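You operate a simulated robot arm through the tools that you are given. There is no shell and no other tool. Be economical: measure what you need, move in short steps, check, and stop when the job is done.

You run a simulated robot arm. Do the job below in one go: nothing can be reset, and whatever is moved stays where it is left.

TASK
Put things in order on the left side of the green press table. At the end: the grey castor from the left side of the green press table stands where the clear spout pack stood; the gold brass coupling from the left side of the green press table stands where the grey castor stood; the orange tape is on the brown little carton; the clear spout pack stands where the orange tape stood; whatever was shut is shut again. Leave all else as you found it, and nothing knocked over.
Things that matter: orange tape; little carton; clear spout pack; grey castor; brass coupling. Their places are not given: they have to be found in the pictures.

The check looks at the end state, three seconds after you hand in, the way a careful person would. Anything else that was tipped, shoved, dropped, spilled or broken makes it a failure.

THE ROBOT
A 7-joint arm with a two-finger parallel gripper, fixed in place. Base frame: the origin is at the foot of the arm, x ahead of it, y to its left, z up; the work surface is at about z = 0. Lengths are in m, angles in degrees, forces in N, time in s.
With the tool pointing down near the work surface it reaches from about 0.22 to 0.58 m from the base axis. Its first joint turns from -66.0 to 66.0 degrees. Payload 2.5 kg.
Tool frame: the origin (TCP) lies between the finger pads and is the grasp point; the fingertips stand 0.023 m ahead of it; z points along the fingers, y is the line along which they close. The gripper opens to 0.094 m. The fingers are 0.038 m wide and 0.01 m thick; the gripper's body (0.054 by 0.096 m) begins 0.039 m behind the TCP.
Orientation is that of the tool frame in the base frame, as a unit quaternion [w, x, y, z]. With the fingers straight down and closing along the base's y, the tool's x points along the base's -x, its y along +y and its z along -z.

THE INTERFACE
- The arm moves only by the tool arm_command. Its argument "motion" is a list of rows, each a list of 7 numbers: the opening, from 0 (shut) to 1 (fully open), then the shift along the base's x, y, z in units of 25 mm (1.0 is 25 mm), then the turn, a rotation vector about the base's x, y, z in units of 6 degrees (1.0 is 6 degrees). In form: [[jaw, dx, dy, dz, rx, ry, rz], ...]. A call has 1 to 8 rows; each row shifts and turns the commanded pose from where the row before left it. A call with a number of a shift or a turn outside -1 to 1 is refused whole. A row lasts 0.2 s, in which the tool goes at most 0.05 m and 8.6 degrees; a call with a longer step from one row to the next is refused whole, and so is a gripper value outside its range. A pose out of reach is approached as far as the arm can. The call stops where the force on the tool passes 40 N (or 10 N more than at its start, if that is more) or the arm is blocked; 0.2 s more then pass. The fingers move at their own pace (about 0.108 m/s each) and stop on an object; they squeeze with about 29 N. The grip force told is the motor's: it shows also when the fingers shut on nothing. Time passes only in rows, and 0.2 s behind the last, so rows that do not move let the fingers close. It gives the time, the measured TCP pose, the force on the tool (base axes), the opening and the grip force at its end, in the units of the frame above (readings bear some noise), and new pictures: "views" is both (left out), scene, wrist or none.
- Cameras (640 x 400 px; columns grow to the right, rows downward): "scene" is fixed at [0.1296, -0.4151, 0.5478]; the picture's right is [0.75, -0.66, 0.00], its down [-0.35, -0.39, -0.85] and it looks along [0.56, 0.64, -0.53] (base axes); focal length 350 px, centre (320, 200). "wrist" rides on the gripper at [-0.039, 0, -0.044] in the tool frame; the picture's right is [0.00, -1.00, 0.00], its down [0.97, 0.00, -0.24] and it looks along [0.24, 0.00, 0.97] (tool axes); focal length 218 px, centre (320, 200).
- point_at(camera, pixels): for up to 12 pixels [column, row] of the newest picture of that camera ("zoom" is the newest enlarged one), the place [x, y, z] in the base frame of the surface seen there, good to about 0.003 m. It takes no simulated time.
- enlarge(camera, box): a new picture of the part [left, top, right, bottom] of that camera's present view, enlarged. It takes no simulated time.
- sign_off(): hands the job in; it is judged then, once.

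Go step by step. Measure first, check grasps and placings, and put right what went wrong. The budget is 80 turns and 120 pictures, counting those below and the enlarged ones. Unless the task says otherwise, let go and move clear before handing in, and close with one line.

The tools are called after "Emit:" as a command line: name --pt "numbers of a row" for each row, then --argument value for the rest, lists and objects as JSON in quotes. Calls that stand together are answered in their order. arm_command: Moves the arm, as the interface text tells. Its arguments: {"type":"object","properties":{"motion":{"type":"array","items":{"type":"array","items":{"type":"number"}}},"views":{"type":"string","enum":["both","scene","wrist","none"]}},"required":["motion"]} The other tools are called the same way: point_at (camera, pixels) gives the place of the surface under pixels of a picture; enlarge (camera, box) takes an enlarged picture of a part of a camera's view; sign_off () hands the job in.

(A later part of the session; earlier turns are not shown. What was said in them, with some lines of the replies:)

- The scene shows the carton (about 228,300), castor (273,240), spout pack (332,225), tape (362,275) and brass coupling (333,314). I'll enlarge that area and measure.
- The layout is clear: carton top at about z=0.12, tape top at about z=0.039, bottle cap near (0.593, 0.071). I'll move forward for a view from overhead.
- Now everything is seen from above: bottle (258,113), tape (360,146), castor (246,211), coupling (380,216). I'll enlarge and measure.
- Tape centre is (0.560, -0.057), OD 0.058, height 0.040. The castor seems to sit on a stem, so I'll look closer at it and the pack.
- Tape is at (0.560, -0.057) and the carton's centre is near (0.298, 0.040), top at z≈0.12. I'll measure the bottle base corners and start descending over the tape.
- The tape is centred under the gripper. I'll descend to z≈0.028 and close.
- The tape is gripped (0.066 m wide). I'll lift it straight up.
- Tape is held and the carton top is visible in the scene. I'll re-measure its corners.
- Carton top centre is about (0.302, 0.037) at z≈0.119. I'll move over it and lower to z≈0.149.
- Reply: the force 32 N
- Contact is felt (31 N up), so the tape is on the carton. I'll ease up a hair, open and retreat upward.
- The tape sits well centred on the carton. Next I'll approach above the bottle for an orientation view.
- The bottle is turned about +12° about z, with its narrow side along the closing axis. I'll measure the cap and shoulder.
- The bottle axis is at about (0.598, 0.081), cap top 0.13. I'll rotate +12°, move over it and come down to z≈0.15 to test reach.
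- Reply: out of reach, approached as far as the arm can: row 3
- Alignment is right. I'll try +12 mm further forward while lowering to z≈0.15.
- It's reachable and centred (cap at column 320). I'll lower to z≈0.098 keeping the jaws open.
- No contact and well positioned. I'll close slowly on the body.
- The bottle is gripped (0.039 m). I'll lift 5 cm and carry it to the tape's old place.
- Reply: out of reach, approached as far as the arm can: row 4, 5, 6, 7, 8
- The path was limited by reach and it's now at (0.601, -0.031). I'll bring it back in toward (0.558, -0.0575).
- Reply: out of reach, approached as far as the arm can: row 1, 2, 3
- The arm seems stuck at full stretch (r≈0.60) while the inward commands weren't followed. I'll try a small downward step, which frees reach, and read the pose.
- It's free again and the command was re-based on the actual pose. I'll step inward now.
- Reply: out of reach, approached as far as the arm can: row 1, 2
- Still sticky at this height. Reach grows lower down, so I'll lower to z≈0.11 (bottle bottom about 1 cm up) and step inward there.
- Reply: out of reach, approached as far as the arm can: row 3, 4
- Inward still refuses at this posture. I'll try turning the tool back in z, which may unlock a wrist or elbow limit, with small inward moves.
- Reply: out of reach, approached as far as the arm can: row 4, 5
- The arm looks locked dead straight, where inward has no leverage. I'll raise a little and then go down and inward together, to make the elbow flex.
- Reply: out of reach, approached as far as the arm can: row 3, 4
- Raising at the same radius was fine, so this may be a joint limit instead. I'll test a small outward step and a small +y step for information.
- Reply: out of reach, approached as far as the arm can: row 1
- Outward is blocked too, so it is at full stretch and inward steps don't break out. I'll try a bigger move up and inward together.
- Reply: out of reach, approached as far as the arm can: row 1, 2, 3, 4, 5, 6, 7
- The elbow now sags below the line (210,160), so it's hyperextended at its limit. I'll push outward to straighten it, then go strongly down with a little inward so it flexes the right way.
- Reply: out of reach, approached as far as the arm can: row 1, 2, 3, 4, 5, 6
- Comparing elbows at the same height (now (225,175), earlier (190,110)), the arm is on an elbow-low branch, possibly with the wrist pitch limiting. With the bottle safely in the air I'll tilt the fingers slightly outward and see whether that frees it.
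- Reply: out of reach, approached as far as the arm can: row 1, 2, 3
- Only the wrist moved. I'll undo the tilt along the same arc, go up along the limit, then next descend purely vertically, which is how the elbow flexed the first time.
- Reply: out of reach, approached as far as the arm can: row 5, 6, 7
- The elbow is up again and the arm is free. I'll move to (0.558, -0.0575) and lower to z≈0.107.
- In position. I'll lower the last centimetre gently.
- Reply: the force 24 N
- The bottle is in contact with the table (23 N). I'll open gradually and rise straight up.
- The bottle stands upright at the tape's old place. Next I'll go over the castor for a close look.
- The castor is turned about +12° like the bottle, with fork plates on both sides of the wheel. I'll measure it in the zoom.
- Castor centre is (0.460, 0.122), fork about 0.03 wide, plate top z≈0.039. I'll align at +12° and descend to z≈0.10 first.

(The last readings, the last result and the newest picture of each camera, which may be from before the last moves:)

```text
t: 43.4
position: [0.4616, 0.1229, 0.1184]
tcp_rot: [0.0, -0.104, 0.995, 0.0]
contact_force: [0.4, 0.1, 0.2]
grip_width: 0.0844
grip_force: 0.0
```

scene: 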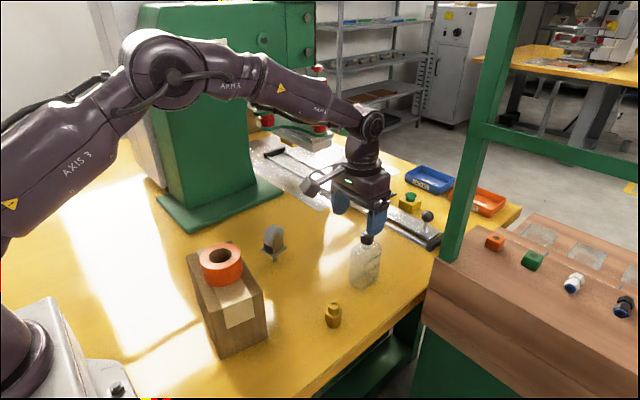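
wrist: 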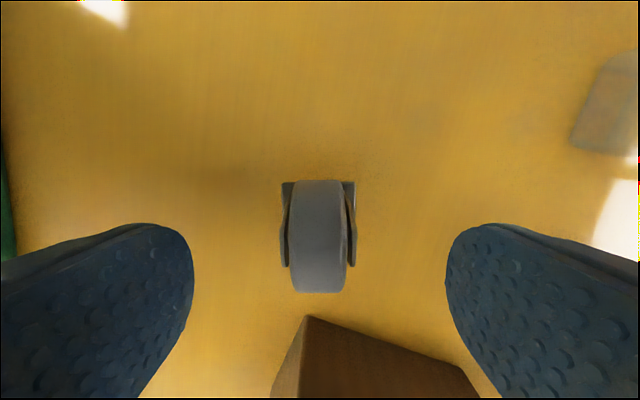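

Well aligned (wheel at column 319). I'll lower to z≈0.068 and close gently.

Emit:
arm_command --pt "0.9 -0.04 0 -1 0 0 0" --pt "0.9 0 0 -1 0 0 0" --pt "0.6 0 0 0 0 0 0" --pt "0.45 0 0 0 0 0 0" --pt "0.38 0 0 0 0 0 0" --pt "0.3 0 0 0 0 0 0" --pt "0.2 0 0 0 0 0 0" --pt "0.2 0 0 0 0 0 0" --views "both"

```text
t: 45.2
position: [0.4614, 0.1206, 0.068]
tcp_rot: [0.0, -0.104, 0.995, 0.0]
contact_force: [-0.5, -0.4, -0.1]
grip_width: 0.0317
grip_force: 29.1
```

scene: 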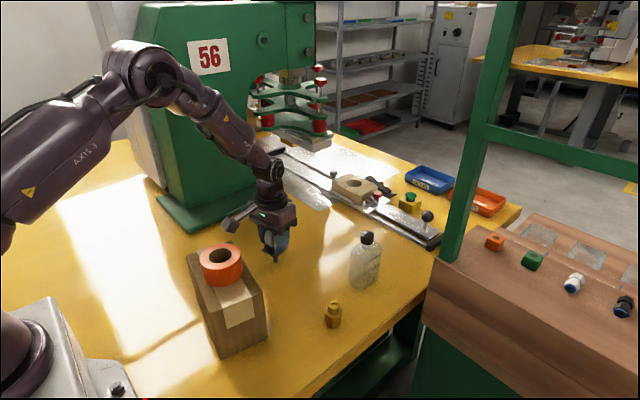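
wrist: 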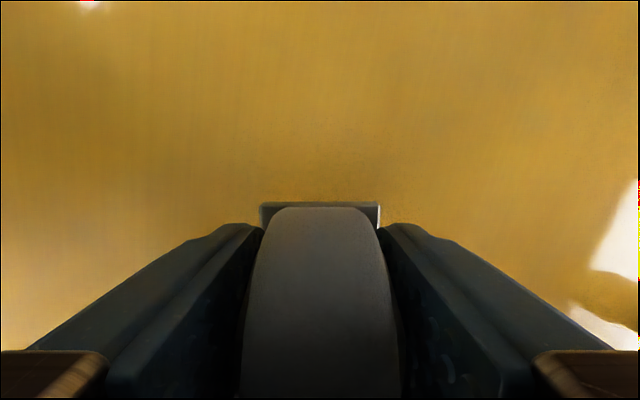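

The castor is gripped but its target is about 7 mm beyond reach at this height. I'll open slightly, shift back 7 mm along the castor and regrip.

Emit:
arm_command --pt "0.45 0 0 0 0 0 0" --pt "0.55 0 0 0 0 0 0" --pt "0.55 -0.28 -0.06 0 0 0 0" --pt "0.55 0 0 0 0 0 0" --pt "0.4 0 0 0 0 0 0" --pt "0.3 0 0 0 0 0 0" --pt "0.2 0 0 0 0 0 0" --pt "0.2 0 0 0 0 0 0" --views "wrist"

```text
t: 47.0
position: [0.455, 0.1198, 0.0692]
tcp_rot: [0.0, -0.105, 0.994, 0.0]
contact_force: [-0.1, 0.1, 1.2]
grip_width: 0.0318
grip_force: 29.5
```

wrist: 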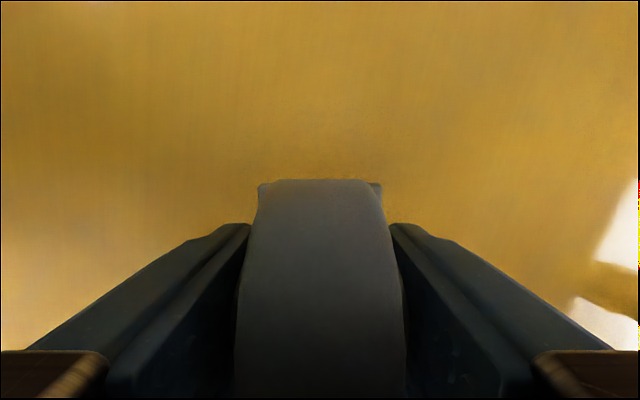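

Regripped at TCP (0.455, 0.120), with the castor centre about 5 mm ahead. I'll lift 4.5 cm and carry it to TCP ≈ (0.590, 0.079).

Emit:
arm_command --pt "0.2 0 0 0.8 0 0 0" --pt "0.2 0 0 1 0 0 0" --pt "0.2 0.95 -0.3 0 0 0 0" --pt "0.2 0.95 -0.3 0 0 0 0" --pt "0.2 0.95 -0.3 0 0 0 0" --pt "0.2 0.95 -0.3 0 0 0 0" --pt "0.2 0.8 -0.25 0 0 0 0" --pt "0.2 0 0 0 0 0 0" --views "both"

```text
t: 48.8
position: [0.5678, 0.0828, 0.1141]
tcp_rot: [-0.001, -0.105, 0.994, 0.001]
contact_force: [-0.2, -1.0, -1.1]
grip_width: 0.0319
grip_force: 29.1
```

scene: 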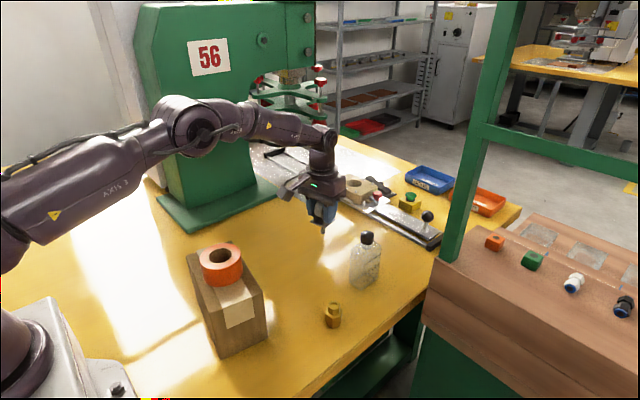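
wrist: 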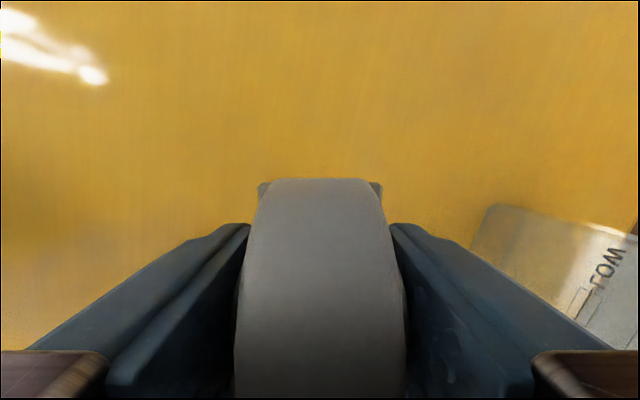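

On track with the elbow up. I'll move the last 22 mm outward, then descend part of the way.

Emit:
arm_command --pt "0.2 0.45 -0.08 0 0 0 0" --pt "0.2 0.43 -0.07 0 0 0 0" --pt "0.2 0 0 -0.6 0 0 0" --pt "0.2 0 0 -0.6 0 0 0" --pt "0.2 0 0 0 0 0 0" --views "none"

```text
t: 50.0
position: [0.5912, 0.0798, 0.0842]
tcp_rot: [0.001, -0.104, 0.995, 0.0]
contact_force: [0.1, -0.6, -1.5]
grip_width: 0.0316
grip_force: 29.0
```

No limit hit, now at (0.591, 0.080, 0.084). I'll lower gently to the table.

Emit:
arm_command --pt "0.2 0 0 -0.3 0 0 0" --pt "0.2 0 0 -0.25 0 0 0" --pt "0.2 0 0 -0.06 0 0 0" --pt "0.2 0 0 0 0 0 0" --views "scene"

Emit:
enlarge --camera "scene" --box '[290, 180, 380, 270]'

```text
t: 51.0
position: [0.5894, 0.0802, 0.0685]
tcp_rot: [0.001, -0.105, 0.994, 0.0]
contact_force: [-0.3, -0.7, -1.3]
grip_width: 0.0316
grip_force: 28.8
```

scene: 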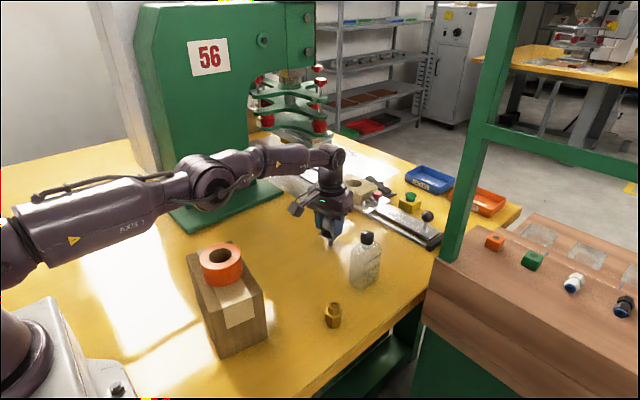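

```text
4.44 times, centred on (335, 225) of scene
```

zoom: 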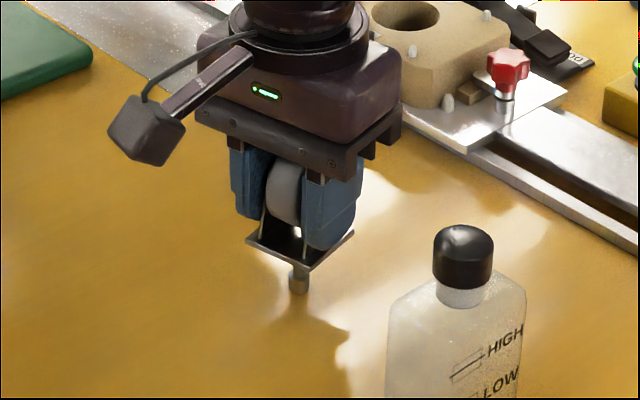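

Just above contact still (force ~0). I'll lower in ~1 mm steps.

Emit:
arm_command --pt "0.2 0 0 -0.04 0 0 0" --pt "0.2 0 0 0 0 0 0" --views "none"

```text
t: 51.6
position: [0.5912, 0.0804, 0.0702]
tcp_rot: [0.001, -0.105, 0.994, 0.001]
contact_force: [-2.0, 0.1, 6.1]
grip_width: 0.0318
grip_force: 29.3
```

Touching (6 N). I'll open gently, rise 7 cm, then back away inward.

Emit:
arm_command --pt "0.4 0 0 0 0 0 0" --pt "0.6 0 0 0 0 0 0" --pt "0.8 0 0 0 0 0 0" --pt "0.8 0 0 0.8 0 0 0" --pt "0.8 0 0 1 0 0 0" --pt "0.8 0 0 1 0 0 0" --pt "0.8 -0.9 -0.1 0 0 0 0" --pt "0.8 -1 -0.2 0.3 0 0 0" --views "both"

```text
t: 53.4
position: [0.5432, 0.0733, 0.1458]
tcp_rot: [0.0, -0.105, 0.995, 0.0]
contact_force: [0.1, 0.1, -0.3]
grip_width: 0.0755
grip_force: 0.1
```

scene: 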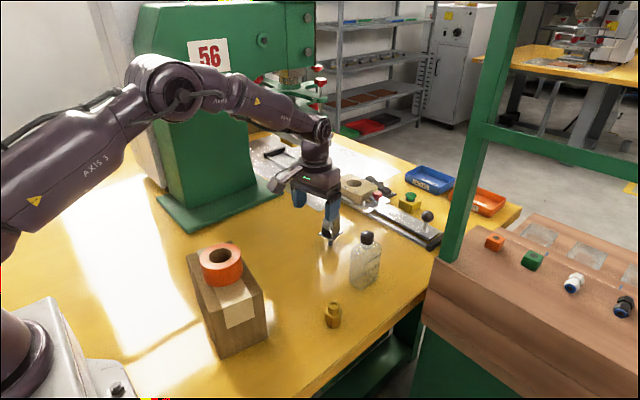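
wrist: 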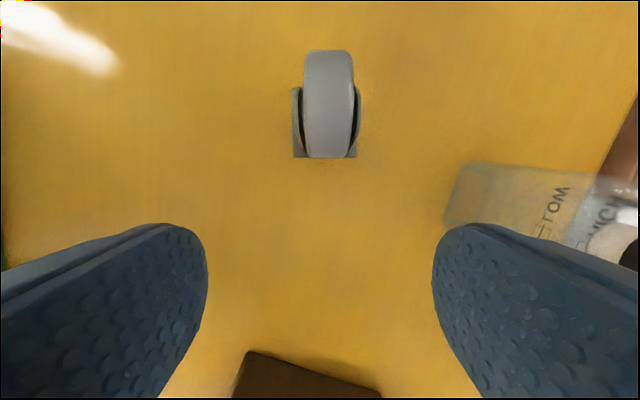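

The castor stands upright at (328,105) in the wrist view. I'll check its position and head over to the brass coupling.

Emit:
point_at --camera "wrist" --pixels '[[328, 90], [296, 152], [354, 154], [310, 100], [350, 100]]'

Emit:
arm_command --pt "0.8 -0.8 -0.6 0.9 0 0 -0.5" --pt "0.8 -0.8 -1 0.6 0 0 -0.5" --pt "0.8 -0.8 -1 0.6 0 0 -0.5" --pt "0.8 -0.8 -1 0.4 0 0 -0.5" --pt "0.8 -0.8 -1 0 0 0 0" --pt "0.8 -0.8 -1 0 0 0 0" --pt "0.8 -0.8 -1 0 0 0 0" --pt "0.8 0 -0.3 0 0 0 0" --views "wrist"

Emit:
enlarge --camera "wrist" --box '[240, 60, 400, 200]'

```text
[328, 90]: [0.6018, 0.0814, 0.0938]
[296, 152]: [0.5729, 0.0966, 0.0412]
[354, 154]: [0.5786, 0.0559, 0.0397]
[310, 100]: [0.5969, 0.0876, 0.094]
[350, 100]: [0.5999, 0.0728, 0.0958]
```

```text
t: 55.2
position: [0.401, -0.0989, 0.209]
tcp_rot: [0.0, 0.001, 1.0, 0.0]
contact_force: [-0.1, 0.2, 0.1]
grip_width: 0.0754
grip_force: 0.0
```

wrist: 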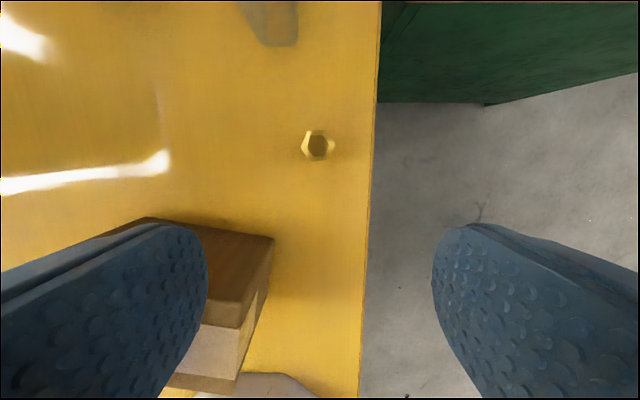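

```text
2.86 times, centred on (320, 130) of wrist
```

zoom: 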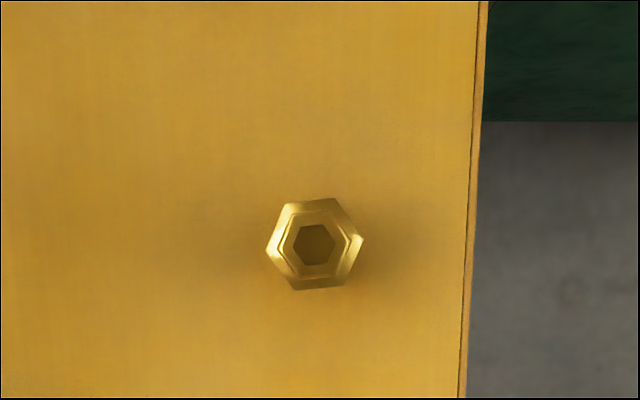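

Castor is at about (0.596, 0.080), on target. The coupling's hex flats are at -22.5° from the present closing axis, so I'll measure its centre.

Emit:
point_at --camera "zoom" --pixels '[[270, 249], [358, 239], [310, 202], [318, 286], [300, 215], [330, 275], [314, 244]]'

```text
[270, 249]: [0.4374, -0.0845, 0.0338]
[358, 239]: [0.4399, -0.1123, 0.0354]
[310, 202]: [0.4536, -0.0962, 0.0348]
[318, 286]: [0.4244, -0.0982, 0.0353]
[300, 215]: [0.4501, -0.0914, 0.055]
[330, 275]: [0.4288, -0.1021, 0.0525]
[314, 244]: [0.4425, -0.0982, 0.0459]
```

Coupling centre is (0.439, -0.098), large hex top at z 0.035. I'll rotate -22.5°, centre and descend.

Emit:
arm_command --pt "0.8 0.5 0.02 0 0 0 -1" --pt "0.8 0.5 0.02 0 0 0 -1" --pt "0.8 0.52 0 0 0 0 -1" --pt "0.8 0 0 -1 0 0 -0.75" --pt "0.8 0 0 -1 0 0 0" --pt "0.8 0 0 -1 0 0 0" --pt "0.8 0 0 -1 0 0 0" --pt "0.8 0 0 0 0 0 0" --views "wrist"

```text
t: 57.0
position: [0.4407, -0.0989, 0.1077]
tcp_rot: [0.0, 0.195, 0.981, -0.001]
contact_force: [0.9, -0.9, 0.4]
grip_width: 0.0751
grip_force: 0.1
```

wrist: 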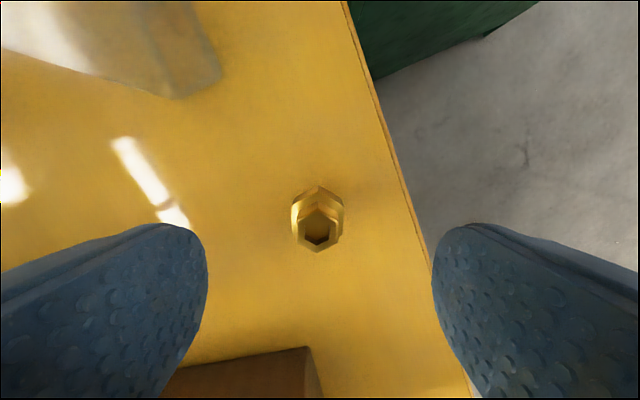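

Flats are lined up with the fingers. I'll descend to z≈0.028 and close gently.

Emit:
arm_command --pt "0.8 0 0 -1 0 0 0" --pt "0.8 0 0 -1 0 0 0" --pt "0.8 0 0 -1 0 0 0" --pt "0.8 0 0 -0.19 0 0 0" --pt "0.5 0 0 0 0 0 0" --pt "0.38 0 0 0 0 0 0" --pt "0.2 0 0 0 0 0 0" --pt "0.15 0 0 0 0 0 0" --views "wrist"

```text
t: 58.8
position: [0.4423, -0.0993, 0.0267]
tcp_rot: [0.0, 0.195, 0.981, 0.0]
contact_force: [0.1, -0.1, 0.6]
grip_width: 0.0319
grip_force: 29.1
```

wrist: 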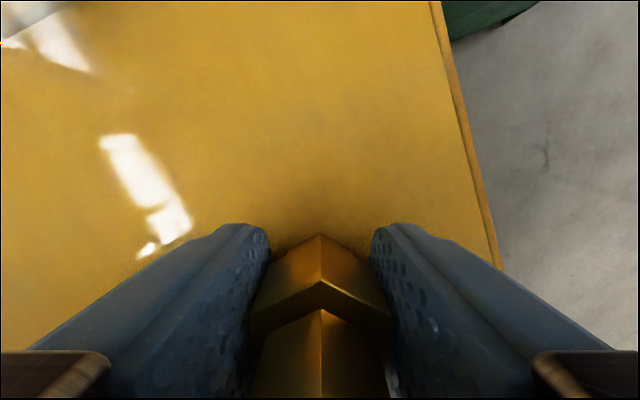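

The coupling is gripped (0.032). I'll lift it and carry it toward the castor's old place (0.460, 0.122).

Emit:
arm_command --pt "0.15 0 0 0.6 0 0 0" --pt "0.15 0 0 1 0 0 0" --pt "0.15 0.1 0.9 1 0 0 0" --pt "0.15 0.1 1 0 0 0 0" --pt "0.15 0.1 1 0 0 0 0" --pt "0.15 0.1 1 0 0 0 0" --pt "0.15 0.1 1 0 0 0 0" --pt "0.15 0.1 1 0 0 0 0" --views "none"

Emit:
arm_command --pt "0.15 0.08 1 0 0 0 0" --pt "0.15 0.08 1 0 0 0 0" --pt "0.15 0 0.9 0 0 0 0" --pt "0.15 0 0 0 0 0 0" --views "both"

```text
t: 60.6
position: [0.4562, 0.0485, 0.0926]
tcp_rot: [0.0, 0.196, 0.981, 0.0]
contact_force: [-0.3, -0.1, -1.3]
grip_width: 0.0316
grip_force: 29.2
```

```text
t: 61.6
position: [0.4589, 0.1198, 0.092]
tcp_rot: [0.0, 0.195, 0.981, 0.0]
contact_force: [0.2, 0.0, -2.1]
grip_width: 0.0316
grip_force: 28.8
```

scene: 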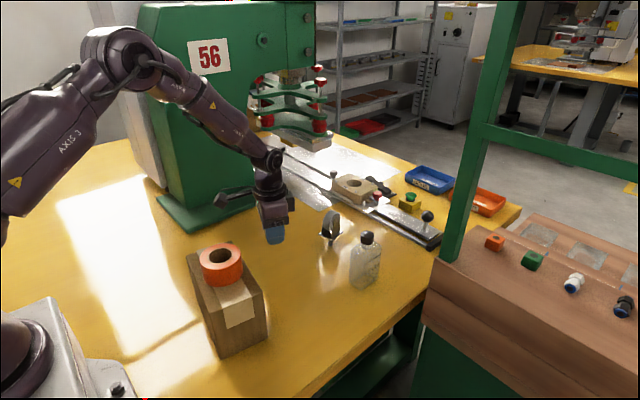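
wrist: 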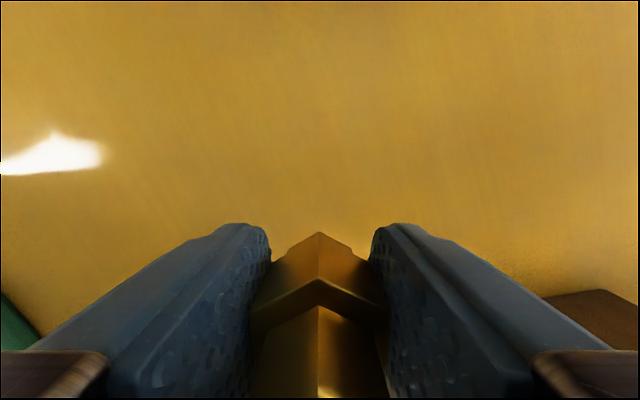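

In position. I'll lower to just above contact.

Emit:
arm_command --pt "0.15 0.06 0.06 -1 0 0 0" --pt "0.15 0 0 -0.9 0 0 0" --pt "0.15 0 0 -0.4 0 0 0" --pt "0.15 0 0 -0.22 0 0 0" --pt "0.15 0 0 -0.05 0 0 0" --pt "0.15 0 0 0 0 0 0" --views "none"

```text
t: 63.0
position: [0.4602, 0.1209, 0.0294]
tcp_rot: [0.0, 0.195, 0.981, 0.0]
contact_force: [-0.4, 1.0, -2.4]
grip_width: 0.0314
grip_force: 29.1
```

No contact yet; I'll lower 1 to 2 mm more.

Emit:
arm_command --pt "0.15 0 0 -0.05 0 0 0" --pt "0.15 0 0 0 0 0 0" --views "none"

```text
t: 63.6
position: [0.4609, 0.1217, 0.0288]
tcp_rot: [-0.001, 0.196, 0.981, 0.0]
contact_force: [-0.6, 0.1, -0.5]
grip_width: 0.0317
grip_force: 28.6
```

Emit:
arm_command --pt "0.15 0 0 -0.04 0 0 0" --pt "0.15 0 0 0 0 0 0" --views "none"

```text
t: 64.2
position: [0.4621, 0.1215, 0.0277]
tcp_rot: [0.002, 0.196, 0.981, 0.0]
contact_force: [-5.8, -2.6, 17.3]
grip_width: 0.0315
grip_force: 29.4
```

The coupling touches the table (17 N). I'll open, rise and back off for a final look.

Emit:
arm_command --pt "0.4 0 0 0.02 0 0 0" --pt "0.6 0 0 0 0 0 0" --pt "0.8 0 0 0 0 0 0" --pt "0.8 0 0 1 0 0 0" --pt "0.8 0 0 1 0 0 0" --pt "0.8 0 0 1 0 0 0" --pt "0.8 0 0 1 0 0 0" --pt "0.8 0 0 1 0 0 0" --views "none"

Emit:
arm_command --pt "0.8 0 -0.3 1 0 0 1" --pt "0.8 0 -0.3 1 0 0 1" --pt "0.8 0 -0.3 1 0 0 1" --pt "0.8 0 -0.3 1 0 0 0.75" --pt "0.8 0.3 -0.6 1 0 0 0" --pt "0.8 0.3 -0.6 1 0 0 0" --pt "0.8 0 0 0 0 0 0" --views "both"

Emit:
enlarge --camera "scene" --box '[170, 190, 410, 360]'

```text
t: 66.0
position: [0.4606, 0.1202, 0.1531]
tcp_rot: [0.0, 0.195, 0.981, 0.0]
contact_force: [-0.5, 0.4, 0.6]
grip_width: 0.0751
grip_force: 0.1
```

```text
t: 67.6
position: [0.4772, 0.0618, 0.304]
tcp_rot: [0.0, -0.001, 1.0, 0.0]
contact_force: [-0.2, -0.6, 0.2]
grip_width: 0.0752
grip_force: 0.1
```

scene: 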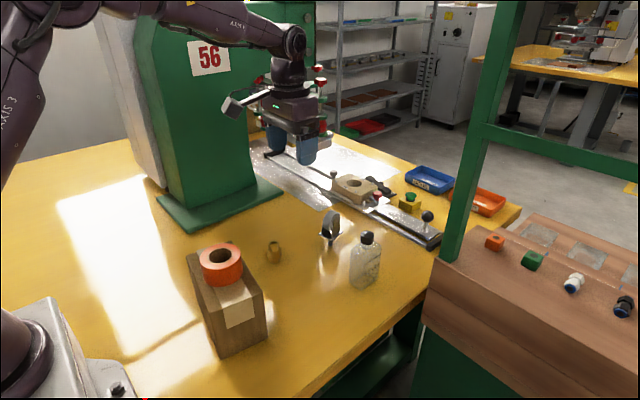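
wrist: 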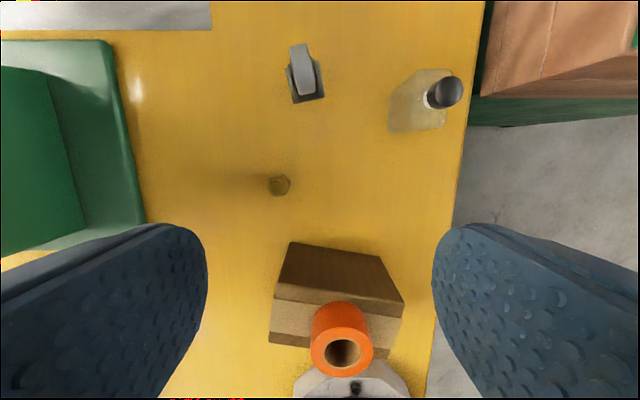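

```text
2.35 times, centred on (290, 275) of scene
```

zoom: 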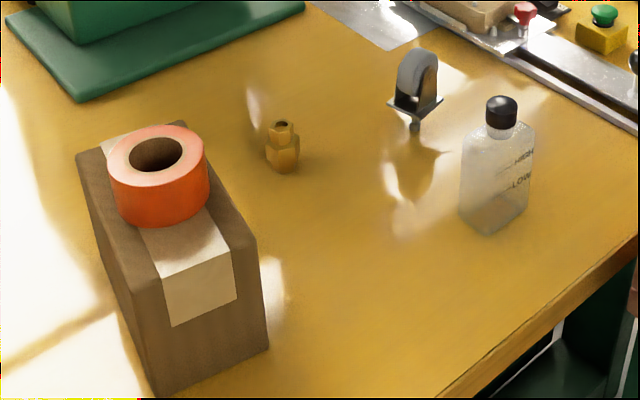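

Everything stands upright in its new place: tape on the carton, bottle at (365,262), castor at (330,228), coupling at (274,252). The arm is clear, so I'm handing in.

Emit:
sign_off

```text
The job is handed in.
```

The job is handed in. In the last pictures, taken just before, the orange tape is on the carton, the spout pack is at the tape's old place, the castor at the spout pack's, and the brass coupling at the castor's; all are upright, and nothing shut was opened.
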